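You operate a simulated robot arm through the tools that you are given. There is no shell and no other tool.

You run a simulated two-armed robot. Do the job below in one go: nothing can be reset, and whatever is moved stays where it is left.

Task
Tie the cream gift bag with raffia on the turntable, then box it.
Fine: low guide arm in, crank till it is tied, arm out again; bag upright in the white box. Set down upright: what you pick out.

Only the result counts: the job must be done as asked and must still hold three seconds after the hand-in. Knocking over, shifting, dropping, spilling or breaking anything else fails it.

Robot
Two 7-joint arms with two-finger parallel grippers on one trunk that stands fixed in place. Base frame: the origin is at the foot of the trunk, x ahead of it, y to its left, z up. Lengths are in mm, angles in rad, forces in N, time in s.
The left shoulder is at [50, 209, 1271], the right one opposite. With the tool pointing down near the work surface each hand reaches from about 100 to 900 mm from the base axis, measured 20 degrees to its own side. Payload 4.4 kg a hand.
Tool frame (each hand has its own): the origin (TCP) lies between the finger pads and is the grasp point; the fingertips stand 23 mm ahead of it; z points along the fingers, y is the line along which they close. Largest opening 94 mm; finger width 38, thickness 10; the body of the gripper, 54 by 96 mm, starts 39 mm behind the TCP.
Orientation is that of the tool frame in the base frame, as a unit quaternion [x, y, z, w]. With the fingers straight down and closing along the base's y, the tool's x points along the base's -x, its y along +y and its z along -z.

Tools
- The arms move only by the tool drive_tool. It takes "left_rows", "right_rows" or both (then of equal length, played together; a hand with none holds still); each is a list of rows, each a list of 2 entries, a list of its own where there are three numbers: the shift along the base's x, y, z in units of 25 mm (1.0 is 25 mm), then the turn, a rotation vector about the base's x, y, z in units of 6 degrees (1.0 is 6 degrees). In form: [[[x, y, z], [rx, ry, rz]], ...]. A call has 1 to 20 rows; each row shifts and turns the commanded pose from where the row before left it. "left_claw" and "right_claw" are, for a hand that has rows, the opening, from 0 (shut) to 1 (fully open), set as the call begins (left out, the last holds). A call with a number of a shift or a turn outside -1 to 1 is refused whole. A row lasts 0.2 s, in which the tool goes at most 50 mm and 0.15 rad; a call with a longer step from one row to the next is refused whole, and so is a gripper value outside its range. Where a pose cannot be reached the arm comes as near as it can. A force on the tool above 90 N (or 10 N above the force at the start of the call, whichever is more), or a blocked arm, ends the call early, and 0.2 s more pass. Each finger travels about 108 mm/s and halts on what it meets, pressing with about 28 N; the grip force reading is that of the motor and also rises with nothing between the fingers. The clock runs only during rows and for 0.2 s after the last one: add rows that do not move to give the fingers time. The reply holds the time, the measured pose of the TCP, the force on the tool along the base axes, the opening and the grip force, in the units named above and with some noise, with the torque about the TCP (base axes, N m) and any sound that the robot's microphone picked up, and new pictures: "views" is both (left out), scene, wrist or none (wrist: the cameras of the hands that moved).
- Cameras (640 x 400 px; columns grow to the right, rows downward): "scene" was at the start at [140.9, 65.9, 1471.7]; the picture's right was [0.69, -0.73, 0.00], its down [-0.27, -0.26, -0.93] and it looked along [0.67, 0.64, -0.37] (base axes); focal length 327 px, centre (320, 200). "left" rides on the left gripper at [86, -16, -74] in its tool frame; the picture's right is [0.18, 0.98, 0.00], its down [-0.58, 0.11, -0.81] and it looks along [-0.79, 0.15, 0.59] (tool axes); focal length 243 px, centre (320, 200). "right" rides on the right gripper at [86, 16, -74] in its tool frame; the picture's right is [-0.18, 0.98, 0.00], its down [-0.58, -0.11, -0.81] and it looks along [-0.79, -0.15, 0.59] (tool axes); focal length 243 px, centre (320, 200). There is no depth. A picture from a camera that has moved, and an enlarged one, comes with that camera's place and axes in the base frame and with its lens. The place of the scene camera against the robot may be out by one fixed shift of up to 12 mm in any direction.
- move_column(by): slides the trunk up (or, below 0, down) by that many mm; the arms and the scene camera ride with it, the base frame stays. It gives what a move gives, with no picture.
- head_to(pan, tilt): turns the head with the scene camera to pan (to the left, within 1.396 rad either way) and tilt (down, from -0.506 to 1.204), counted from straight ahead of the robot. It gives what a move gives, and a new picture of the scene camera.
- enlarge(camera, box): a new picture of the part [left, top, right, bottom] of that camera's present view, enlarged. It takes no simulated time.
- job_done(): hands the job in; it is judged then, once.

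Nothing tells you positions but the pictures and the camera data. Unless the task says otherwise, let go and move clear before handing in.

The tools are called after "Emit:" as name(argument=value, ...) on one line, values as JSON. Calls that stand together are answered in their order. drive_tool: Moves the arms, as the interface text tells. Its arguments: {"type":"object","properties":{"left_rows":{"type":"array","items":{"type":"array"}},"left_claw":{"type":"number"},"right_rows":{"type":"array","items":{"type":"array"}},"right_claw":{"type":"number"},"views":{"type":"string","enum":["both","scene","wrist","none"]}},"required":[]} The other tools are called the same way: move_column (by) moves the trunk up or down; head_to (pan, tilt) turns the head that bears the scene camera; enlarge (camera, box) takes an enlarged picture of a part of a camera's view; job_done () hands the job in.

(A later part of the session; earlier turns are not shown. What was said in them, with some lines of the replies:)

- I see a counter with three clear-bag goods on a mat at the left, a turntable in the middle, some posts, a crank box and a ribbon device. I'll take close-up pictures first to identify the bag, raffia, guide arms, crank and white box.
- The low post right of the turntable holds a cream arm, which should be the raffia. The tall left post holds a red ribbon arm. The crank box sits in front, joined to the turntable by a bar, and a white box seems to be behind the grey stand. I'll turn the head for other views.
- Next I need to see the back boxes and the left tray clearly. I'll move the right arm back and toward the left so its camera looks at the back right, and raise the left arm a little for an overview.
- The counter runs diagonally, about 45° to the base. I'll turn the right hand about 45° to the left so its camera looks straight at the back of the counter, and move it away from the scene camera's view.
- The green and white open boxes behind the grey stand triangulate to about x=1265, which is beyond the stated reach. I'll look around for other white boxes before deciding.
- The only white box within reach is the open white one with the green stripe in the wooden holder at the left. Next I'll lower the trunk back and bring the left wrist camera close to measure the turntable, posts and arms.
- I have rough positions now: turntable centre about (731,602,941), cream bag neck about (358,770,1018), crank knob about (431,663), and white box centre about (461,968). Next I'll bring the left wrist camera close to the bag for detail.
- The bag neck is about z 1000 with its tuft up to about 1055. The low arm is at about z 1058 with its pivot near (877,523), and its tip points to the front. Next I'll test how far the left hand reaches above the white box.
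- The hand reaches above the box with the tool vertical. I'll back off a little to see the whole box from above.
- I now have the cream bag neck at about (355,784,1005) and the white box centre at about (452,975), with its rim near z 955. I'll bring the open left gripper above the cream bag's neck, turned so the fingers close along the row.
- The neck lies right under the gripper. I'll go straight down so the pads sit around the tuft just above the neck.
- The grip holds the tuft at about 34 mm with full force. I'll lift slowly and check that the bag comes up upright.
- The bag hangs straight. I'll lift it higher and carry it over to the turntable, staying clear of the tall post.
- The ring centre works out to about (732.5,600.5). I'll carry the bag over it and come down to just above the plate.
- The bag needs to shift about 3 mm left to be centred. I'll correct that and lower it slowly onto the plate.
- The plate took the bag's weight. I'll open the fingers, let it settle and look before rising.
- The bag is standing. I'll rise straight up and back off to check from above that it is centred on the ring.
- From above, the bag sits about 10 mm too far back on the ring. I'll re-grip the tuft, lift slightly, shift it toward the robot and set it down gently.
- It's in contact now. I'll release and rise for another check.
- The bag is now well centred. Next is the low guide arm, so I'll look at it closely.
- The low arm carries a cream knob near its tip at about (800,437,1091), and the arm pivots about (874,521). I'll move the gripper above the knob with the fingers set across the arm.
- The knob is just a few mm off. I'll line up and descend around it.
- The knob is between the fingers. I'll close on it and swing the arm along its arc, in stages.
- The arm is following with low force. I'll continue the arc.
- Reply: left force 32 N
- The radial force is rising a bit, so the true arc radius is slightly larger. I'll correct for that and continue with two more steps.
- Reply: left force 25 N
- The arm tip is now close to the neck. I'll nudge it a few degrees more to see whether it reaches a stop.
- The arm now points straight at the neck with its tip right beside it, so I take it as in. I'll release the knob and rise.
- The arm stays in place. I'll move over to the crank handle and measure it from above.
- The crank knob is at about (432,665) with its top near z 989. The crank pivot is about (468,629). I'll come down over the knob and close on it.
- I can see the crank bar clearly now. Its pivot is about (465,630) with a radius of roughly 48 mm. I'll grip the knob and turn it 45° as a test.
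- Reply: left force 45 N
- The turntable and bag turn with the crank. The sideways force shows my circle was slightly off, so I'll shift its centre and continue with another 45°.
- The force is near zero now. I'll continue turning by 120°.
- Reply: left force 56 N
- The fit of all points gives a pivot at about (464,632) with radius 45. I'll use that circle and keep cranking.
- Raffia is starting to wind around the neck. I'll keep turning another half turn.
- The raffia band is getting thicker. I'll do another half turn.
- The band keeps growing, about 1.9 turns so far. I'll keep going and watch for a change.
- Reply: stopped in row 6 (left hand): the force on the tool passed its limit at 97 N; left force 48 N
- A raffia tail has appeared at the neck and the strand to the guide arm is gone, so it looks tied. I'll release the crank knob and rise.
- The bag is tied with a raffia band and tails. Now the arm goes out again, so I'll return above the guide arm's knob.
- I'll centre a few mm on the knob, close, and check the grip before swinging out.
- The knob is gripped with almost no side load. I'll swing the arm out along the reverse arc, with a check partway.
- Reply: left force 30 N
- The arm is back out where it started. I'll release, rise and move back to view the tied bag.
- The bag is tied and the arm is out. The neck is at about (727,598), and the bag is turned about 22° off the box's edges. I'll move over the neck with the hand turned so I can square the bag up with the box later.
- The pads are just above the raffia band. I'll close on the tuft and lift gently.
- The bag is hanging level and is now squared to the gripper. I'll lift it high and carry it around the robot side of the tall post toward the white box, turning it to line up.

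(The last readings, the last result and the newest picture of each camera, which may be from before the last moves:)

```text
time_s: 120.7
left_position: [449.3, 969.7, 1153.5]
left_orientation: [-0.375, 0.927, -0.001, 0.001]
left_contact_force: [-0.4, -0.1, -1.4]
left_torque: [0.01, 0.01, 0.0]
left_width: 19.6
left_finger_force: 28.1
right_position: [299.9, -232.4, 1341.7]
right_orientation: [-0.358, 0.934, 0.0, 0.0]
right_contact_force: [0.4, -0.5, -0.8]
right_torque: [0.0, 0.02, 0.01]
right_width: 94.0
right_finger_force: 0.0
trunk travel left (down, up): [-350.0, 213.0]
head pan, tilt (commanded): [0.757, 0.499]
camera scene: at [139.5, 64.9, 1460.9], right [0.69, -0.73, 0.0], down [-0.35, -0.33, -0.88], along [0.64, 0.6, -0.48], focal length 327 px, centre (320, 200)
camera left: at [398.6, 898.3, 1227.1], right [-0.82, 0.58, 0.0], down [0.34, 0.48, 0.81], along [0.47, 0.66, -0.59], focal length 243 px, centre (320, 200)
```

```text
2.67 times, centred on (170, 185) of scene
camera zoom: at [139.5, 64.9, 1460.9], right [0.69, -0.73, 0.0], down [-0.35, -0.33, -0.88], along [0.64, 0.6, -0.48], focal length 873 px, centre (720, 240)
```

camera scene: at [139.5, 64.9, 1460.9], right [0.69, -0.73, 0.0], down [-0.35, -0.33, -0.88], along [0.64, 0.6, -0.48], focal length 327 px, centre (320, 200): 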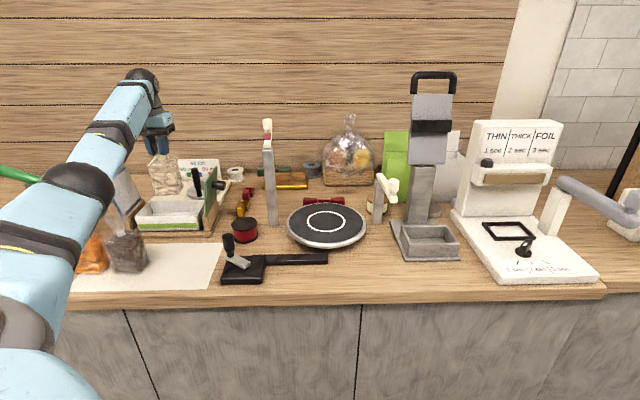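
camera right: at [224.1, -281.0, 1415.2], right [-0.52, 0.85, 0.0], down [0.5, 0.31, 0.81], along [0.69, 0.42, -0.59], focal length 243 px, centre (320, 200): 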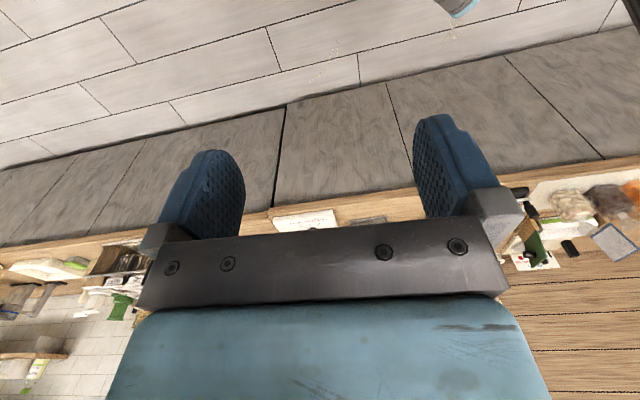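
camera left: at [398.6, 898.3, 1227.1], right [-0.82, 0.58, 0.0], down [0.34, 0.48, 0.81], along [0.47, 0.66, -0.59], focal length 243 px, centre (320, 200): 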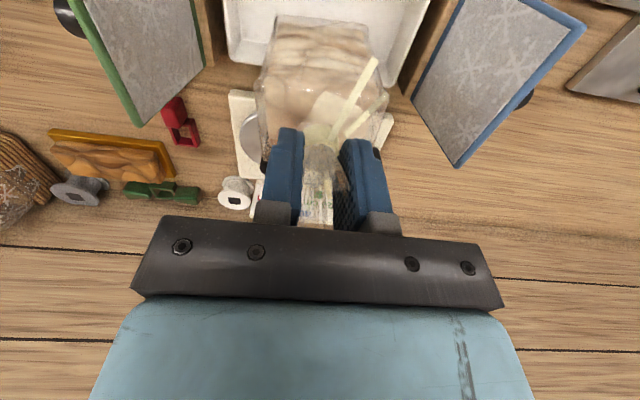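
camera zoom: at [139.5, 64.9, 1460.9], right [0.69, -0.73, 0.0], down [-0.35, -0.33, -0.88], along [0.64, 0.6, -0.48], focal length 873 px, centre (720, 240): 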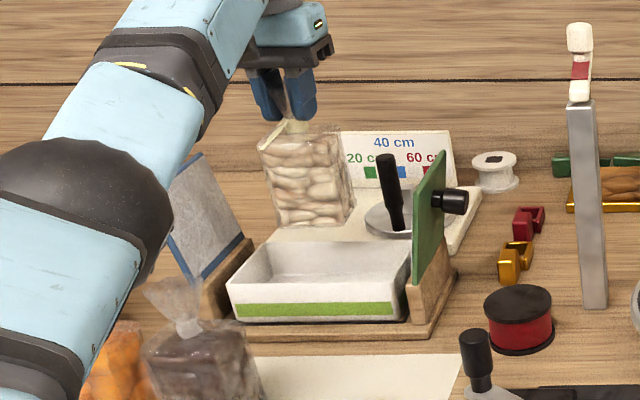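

The bag is centred over the white box within a few mm. I'll lower it into the box.

Emit:
drive_tool(left_rows=[[[0.03, 0.08, -0.3], [0, 0, 0]], [[0, 0, -0.8], [0, 0, 0]], [[0, 0, -0.8], [0, 0, 0]], [[0, 0, -0.6], [0, 0, 0]], [[0, 0, -0.6], [0, 0, 0]], [[0, 0, -0.4], [0, 0, 0]], [[0, 0, 0], [0, 0, 0]]], views="both")

Emit:
enlarge(camera="left", box=[180, 0, 460, 240])

Emit:
enlarge(camera="scene", box=[90, 110, 250, 260])

```text
time_s: 122.3
left_position: [449.3, 972.5, 1064.5]
left_orientation: [-0.374, 0.927, 0.0, 0.001]
left_contact_force: [0.6, 0.8, -1.9]
left_torque: [0.02, 0.03, 0.0]
left_width: 19.5
left_finger_force: 28.0
right_position: [301.1, -231.6, 1341.0]
right_orientation: [-0.358, 0.934, 0.0, 0.0]
right_contact_force: [0.5, -0.5, 0.3]
right_torque: [0.04, -0.04, 0.03]
right_width: 94.0
right_finger_force: 0.1
trunk travel left (down, up): [-350.0, 213.0]
head pan, tilt (commanded): [0.757, 0.499]
camera scene: at [139.6, 64.8, 1460.9], right [0.69, -0.73, 0.0], down [-0.35, -0.33, -0.88], along [0.64, 0.6, -0.48], focal length 327 px, centre (320, 200)
camera left: at [398.4, 900.6, 1139.1], right [-0.82, 0.58, 0.0], down [0.34, 0.48, 0.81], along [0.47, 0.66, -0.59], focal length 243 px, centre (320, 200)
```

scene: 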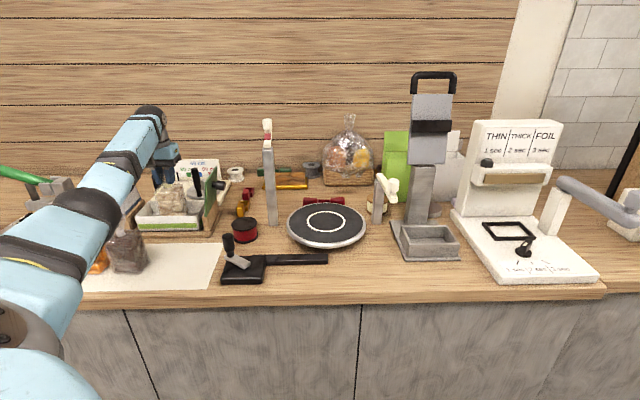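
left: 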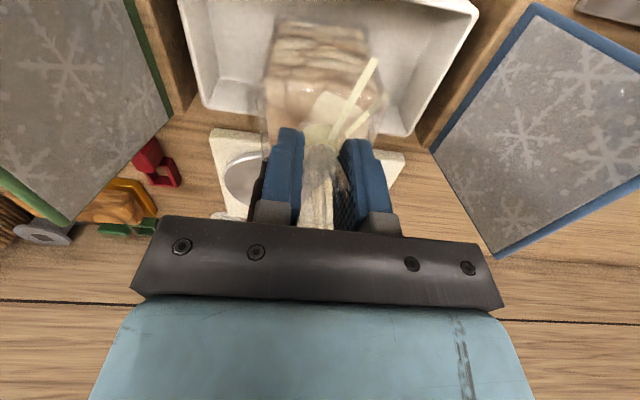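

```text
1.67 times, centred on (320, 120) of left
camera zoom: at [398.4, 900.6, 1139.1], right [-0.82, 0.58, 0.0], down [0.34, 0.48, 0.81], along [0.47, 0.66, -0.59], focal length 404 px, centre (320, 333)
```

zoom: 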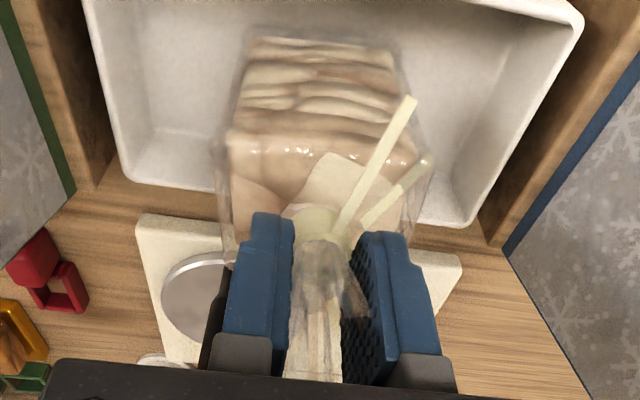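

```text
2.67 times, centred on (170, 185) of scene
camera zoom: at [139.6, 64.8, 1460.9], right [0.69, -0.73, 0.0], down [-0.35, -0.33, -0.88], along [0.64, 0.6, -0.48], focal length 873 px, centre (720, 240)
```

zoom: 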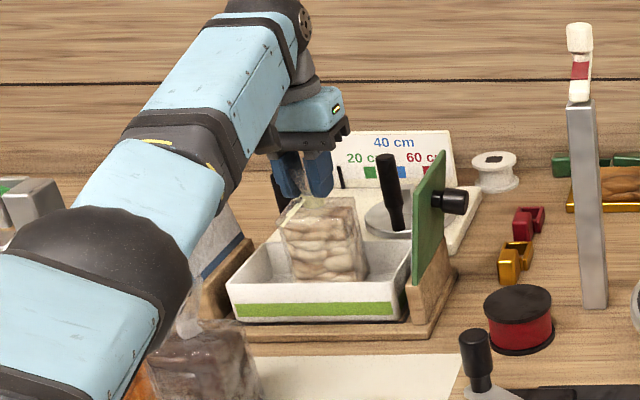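

No contact yet, and the bag is inside the rim. I'll lower it slowly to the floor of the box.

Emit:
drive_tool(left_rows=[[[0, 0, -0.2], [0, 0, 0]], [[0, 0, -0.2], [0, 0, 0]], [[0, 0, -0.12], [0, 0, 0]], [[0, 0, -0.08], [0, 0, 0]], [[0, 0, 0], [0, 0, 0]]], views="none")

```text
time_s: 123.5
left_position: [447.0, 971.5, 1054.0]
left_orientation: [-0.375, 0.927, 0.001, 0.002]
left_contact_force: [2.7, 2.2, 17.2]
left_torque: [0.07, -0.1, -0.02]
left_width: 19.4
left_finger_force: 27.8
right_position: [299.3, -235.5, 1341.7]
right_orientation: [-0.358, 0.934, 0.001, 0.0]
right_contact_force: [0.1, 0.1, -1.0]
right_torque: [0.02, 0.01, 0.01]
right_width: 93.9
right_finger_force: 0.0
trunk travel left (down, up): [-350.0, 213.0]
head pan, tilt (commanded): [0.757, 0.499]
```

Emit:
drive_tool(left_rows=[[[0, 0, 0.12], [0, 0, 0]], [[0, 0, 0], [0, 0, 0]]], views="both")

Emit:
enlarge(camera="left", box=[180, 0, 460, 240])

Emit:
enlarge(camera="scene", box=[110, 140, 240, 250])

```text
time_s: 124.1
left_position: [448.0, 971.7, 1053.7]
left_orientation: [-0.375, 0.927, -0.001, 0.0]
left_contact_force: [-0.4, -1.9, 8.4]
left_torque: [-0.18, 0.17, -0.02]
left_width: 19.0
left_finger_force: 27.8
right_position: [300.4, -235.0, 1342.1]
right_orientation: [-0.358, 0.934, 0.0, 0.001]
right_contact_force: [0.2, -0.5, -0.6]
right_torque: [0.0, 0.0, 0.04]
right_width: 93.7
right_finger_force: 0.0
trunk travel left (down, up): [-350.0, 213.0]
head pan, tilt (commanded): [0.757, 0.499]
camera scene: at [138.8, 63.0, 1461.0], right [0.69, -0.73, 0.0], down [-0.35, -0.33, -0.88], along [0.64, 0.6, -0.48], focal length 327 px, centre (320, 200)
camera left: at [397.0, 899.4, 1128.1], right [-0.82, 0.58, 0.0], down [0.34, 0.48, 0.81], along [0.47, 0.66, -0.59], focal length 243 px, centre (320, 200)
```

scene: 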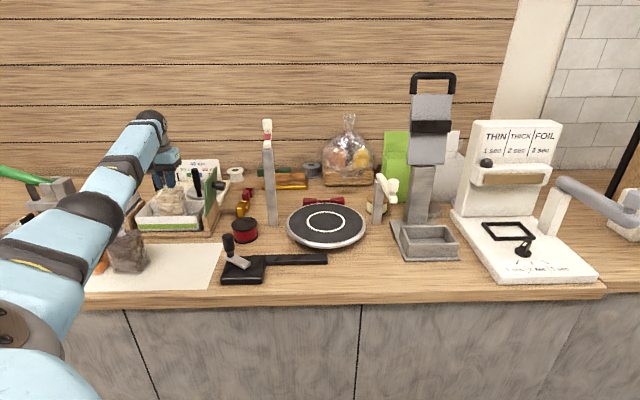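
left: 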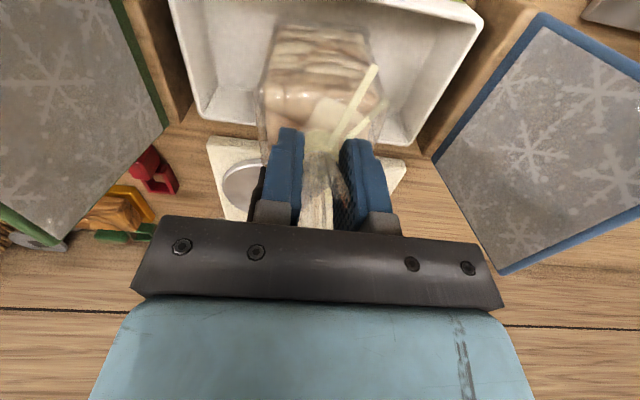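

```text
1.67 times, centred on (320, 120) of left
camera zoom: at [397.0, 899.4, 1128.1], right [-0.82, 0.58, 0.0], down [0.34, 0.48, 0.81], along [0.47, 0.66, -0.59], focal length 404 px, centre (320, 333)
```

zoom: 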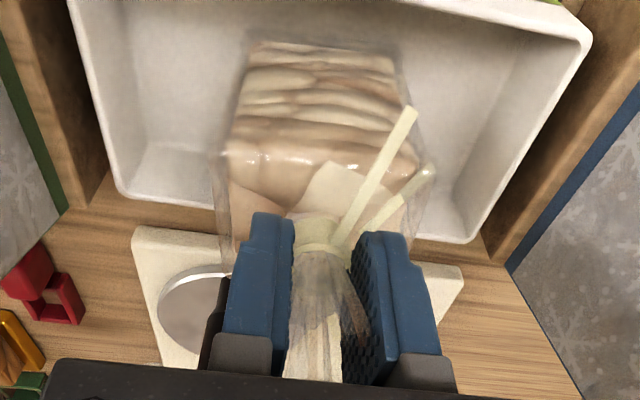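

```text
3.64 times, centred on (175, 195) of scene
camera zoom: at [138.8, 63.0, 1461.0], right [0.69, -0.73, 0.0], down [-0.35, -0.33, -0.88], along [0.64, 0.6, -0.48], focal length 1190 px, centre (847, 218)
```

zoom: 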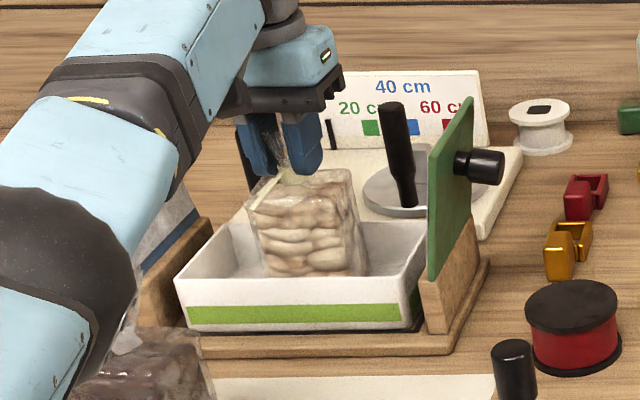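

The bag is standing on the box floor. I'll release it and check before rising.

Emit:
drive_tool(left_rows=[[[0, 0, 0.03], [0, 0, 0]], [[0, 0, 0], [0, 0, 0]], [[0, 0, 0], [0, 0, 0]], [[0, 0, 0], [0, 0, 0]]], left_claw=0.65, views="both")

Emit:
enlarge(camera="left", box=[180, 0, 460, 240])

Emit:
enlarge(camera="scene", box=[110, 140, 240, 250])

```text
time_s: 125.1
left_position: [448.3, 973.2, 1053.2]
left_orientation: [-0.374, 0.927, -0.001, 0.0]
left_contact_force: [-0.1, 0.6, 0.0]
left_torque: [-0.02, -0.02, -0.01]
left_width: 61.0
left_finger_force: 0.0
right_position: [300.0, -232.1, 1341.1]
right_orientation: [-0.358, 0.934, 0.0, 0.0]
right_contact_force: [0.1, 0.3, -0.4]
right_torque: [0.0, -0.03, 0.01]
right_width: 94.2
right_finger_force: 0.0
trunk travel left (down, up): [-350.0, 213.0]
head pan, tilt (commanded): [0.757, 0.499]
camera scene: at [139.4, 64.4, 1461.0], right [0.69, -0.73, 0.0], down [-0.35, -0.33, -0.88], along [0.64, 0.6, -0.48], focal length 327 px, centre (320, 200)
camera left: at [397.7, 900.7, 1128.1], right [-0.82, 0.58, 0.0], down [0.34, 0.48, 0.81], along [0.47, 0.66, -0.59], focal length 243 px, centre (320, 200)
```

scene: 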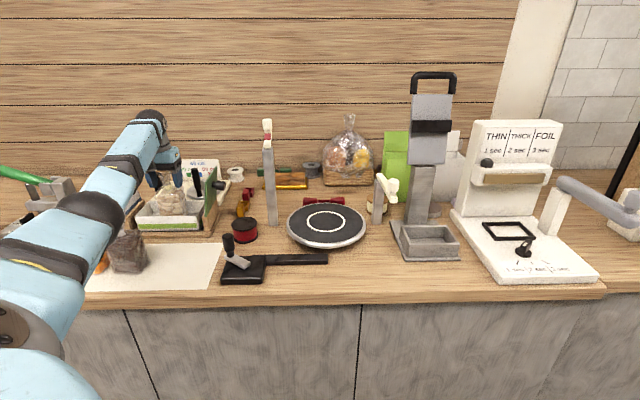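
left: 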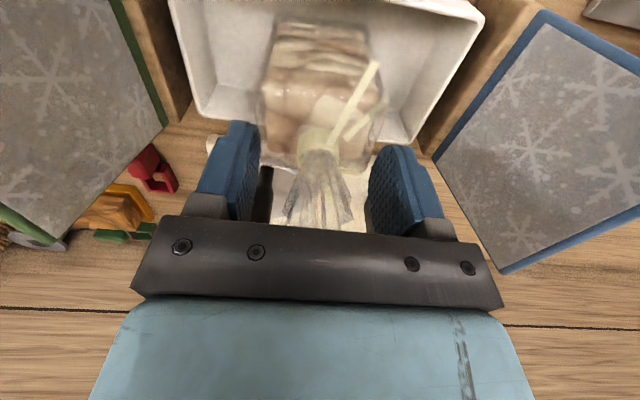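

```text
1.67 times, centred on (320, 120) of left
camera zoom: at [397.7, 900.7, 1128.1], right [-0.82, 0.58, 0.0], down [0.34, 0.48, 0.81], along [0.47, 0.66, -0.59], focal length 404 px, centre (320, 333)
```

zoom: 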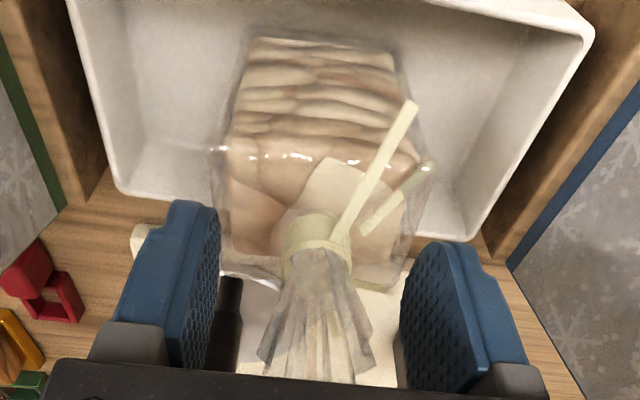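

```text
3.64 times, centred on (175, 195) of scene
camera zoom: at [139.4, 64.4, 1461.0], right [0.69, -0.73, 0.0], down [-0.35, -0.33, -0.88], along [0.64, 0.6, -0.48], focal length 1190 px, centre (847, 218)
```

zoom: 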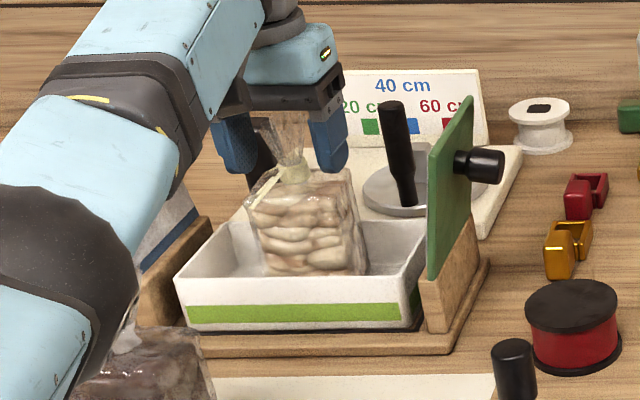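

The bag stands upright in the white box. I'll rise straight up and retreat.

Emit:
drive_tool(left_rows=[[[0, 0, 0.3], [0, 0, 0]], [[0, 0, 0.6], [0, 0, 0]], [[0, 0, 1], [0, 0, 0]], [[0, 0, 1], [0, 0, 0]], [[0, 0, 1], [0, 0, 0]], [[0, 0, 1], [0, 0, 0]], [[0, 0, 1], [0, 0, 0]], [[-0.5, -0.5, 0.5], [0, 0, 0]], [[-0.8, -0.9, 0], [0, 0, 0]], [[-0.8, -1, 0], [0, 0, 0]], [[-0.6, -1, 0], [0, 0, 0]], [[-0.6, -1, 0], [0, 0, 0]], [[-0.4, -1, 0], [0, 0, 0]], [[-0.2, -1, 0], [0, 0, 0]], [[0, -1, 0], [0, 0, 0]], [[0, -1, 0], [0, 0, 0]], [[0, -0.5, 0], [0, 0, 0]], [[0, 0, 0], [0, 0, 0]]], views="both")

Emit:
enlarge(camera="scene", box=[60, 140, 240, 290])

Emit:
enlarge(camera="left", box=[200, 0, 520, 220])

Emit:
enlarge(camera="scene", box=[210, 100, 480, 300])

```text
time_s: 128.9
left_position: [351.3, 749.3, 1214.6]
left_orientation: [-0.374, 0.927, -0.002, 0.0]
left_contact_force: [-0.4, 0.0, 0.3]
left_torque: [0.03, -0.01, 0.02]
left_width: 61.1
left_finger_force: 0.0
right_position: [300.1, -232.1, 1342.1]
right_orientation: [-0.358, 0.934, 0.001, -0.001]
right_contact_force: [-0.4, 0.4, 0.5]
right_torque: [-0.01, 0.03, -0.01]
right_width: 94.1
right_finger_force: 0.1
trunk travel left (down, up): [-350.0, 213.0]
head pan, tilt (commanded): [0.757, 0.499]
camera scene: at [139.4, 64.5, 1461.0], right [0.69, -0.73, 0.0], down [-0.35, -0.33, -0.88], along [0.64, 0.6, -0.48], focal length 327 px, centre (320, 200)
camera left: at [300.7, 677.5, 1289.0], right [-0.82, 0.58, 0.0], down [0.34, 0.48, 0.81], along [0.47, 0.66, -0.59], focal length 243 px, centre (320, 200)
```

scene: 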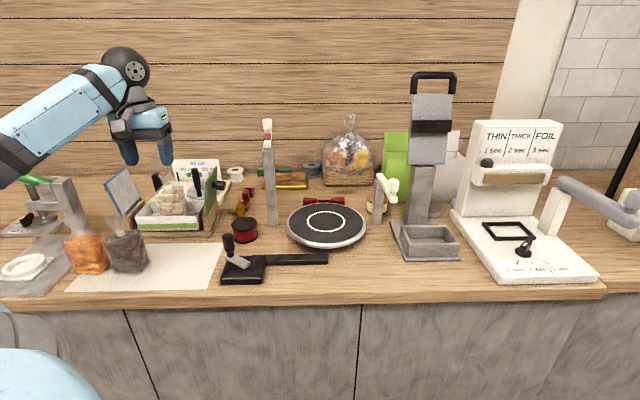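
left: 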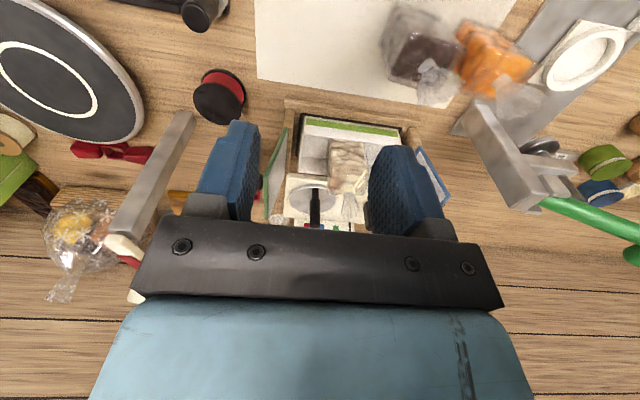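

```text
2.67 times, centred on (150, 215) of scene
camera zoom: at [139.4, 64.5, 1461.0], right [0.69, -0.73, 0.0], down [-0.35, -0.33, -0.88], along [0.64, 0.6, -0.48], focal length 873 px, centre (773, 160)
```

zoom: 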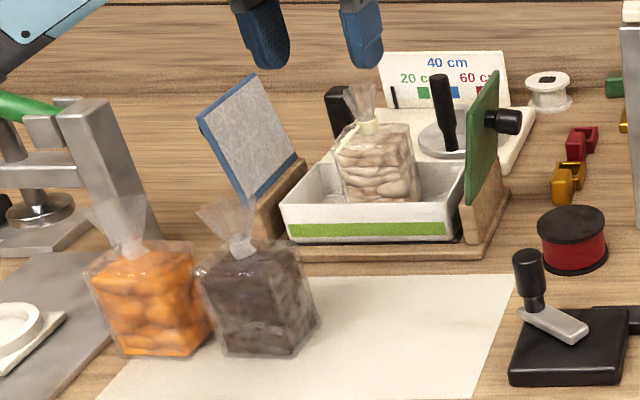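

```text
1.82 times, centred on (360, 110) of left
camera zoom: at [300.7, 677.5, 1289.0], right [-0.82, 0.58, 0.0], down [0.34, 0.48, 0.81], along [0.47, 0.66, -0.59], focal length 441 px, centre (247, 364)
```

zoom: 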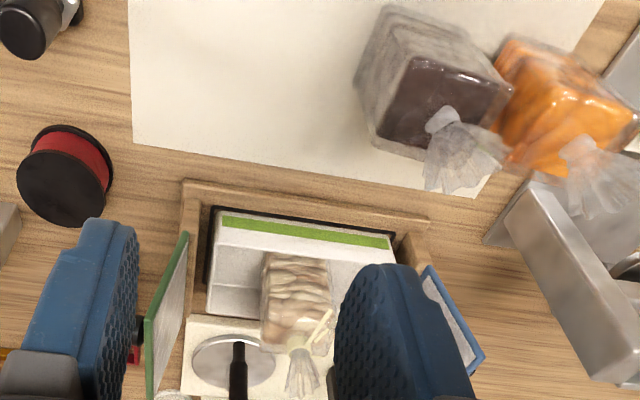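

```text
2.00 times, centred on (345, 200) of scene
camera zoom: at [139.4, 64.5, 1461.0], right [0.69, -0.73, 0.0], down [-0.35, -0.33, -0.88], along [0.64, 0.6, -0.48], focal length 654 px, centre (270, 200)
```

zoom: 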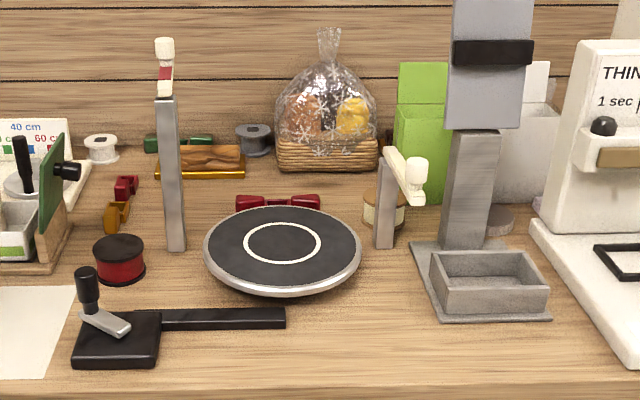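

Emit:
enlarge(camera="scene", box=[125, 165, 235, 245])

Emit:
enlarge(camera="left", box=[280, 90, 440, 230])

```text
5.00 times, centred on (180, 205) of scene
camera zoom: at [139.4, 64.5, 1461.0], right [0.69, -0.73, 0.0], down [-0.35, -0.33, -0.88], along [0.64, 0.6, -0.48], focal length 1636 px, centre (1020, 175)
```

zoom: 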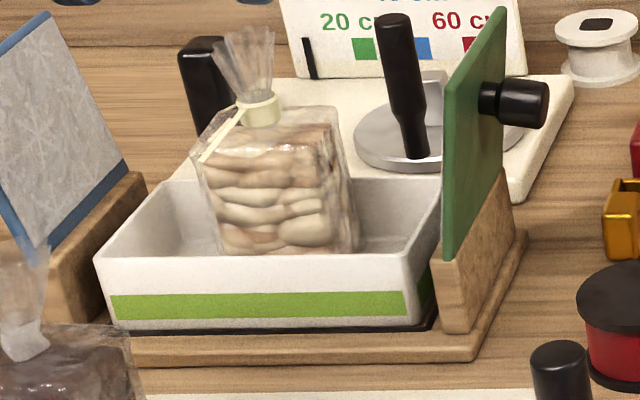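

```text
2.86 times, centred on (360, 160) of left
camera zoom: at [300.7, 677.5, 1289.0], right [-0.82, 0.58, 0.0], down [0.34, 0.48, 0.81], along [0.47, 0.66, -0.59], focal length 693 px, centre (206, 314)
```

zoom: 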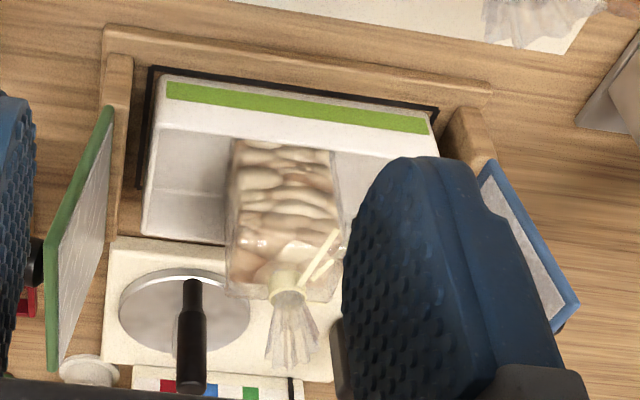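

The cream bag is tied with raffia and stands upright in the white box. The guide arm is out again, and everything else is where it was. Both hands are clear, so I'm handing in.

Emit:
job_done()

```text
The job is handed in.
```

The cream gift bag is tied with raffia and stands upright in the white box, and I handed the job in. I have no verdict back, only confirmation that it was handed in.

- **Tying:** I set the bag on the turntable ring, re-gripping once because it first landed about 10 mm off centre. I swung the low guide arm in and cranked about two turns. The crank call stopped on a force limit of 97 N. By then the strand from the arm had parted and tails had appeared at the neck, so I took it as tied. No sound was reported.
- **Guide arm:** I swung it out again to where it started.
- **Boxing:** I used the open white box with the green stripe in the wooden holder. A taller white box stands behind the grey stand, but at about 1.24 m from the shoulder the arms cannot reach it, so I took the reachable one as meant. The bag stands on the box floor.
- **Everything else:** in the last pictures nothing had been knocked over, and the dark and orange bags are where they were. The crank handle stopped at a different angle from where it began.
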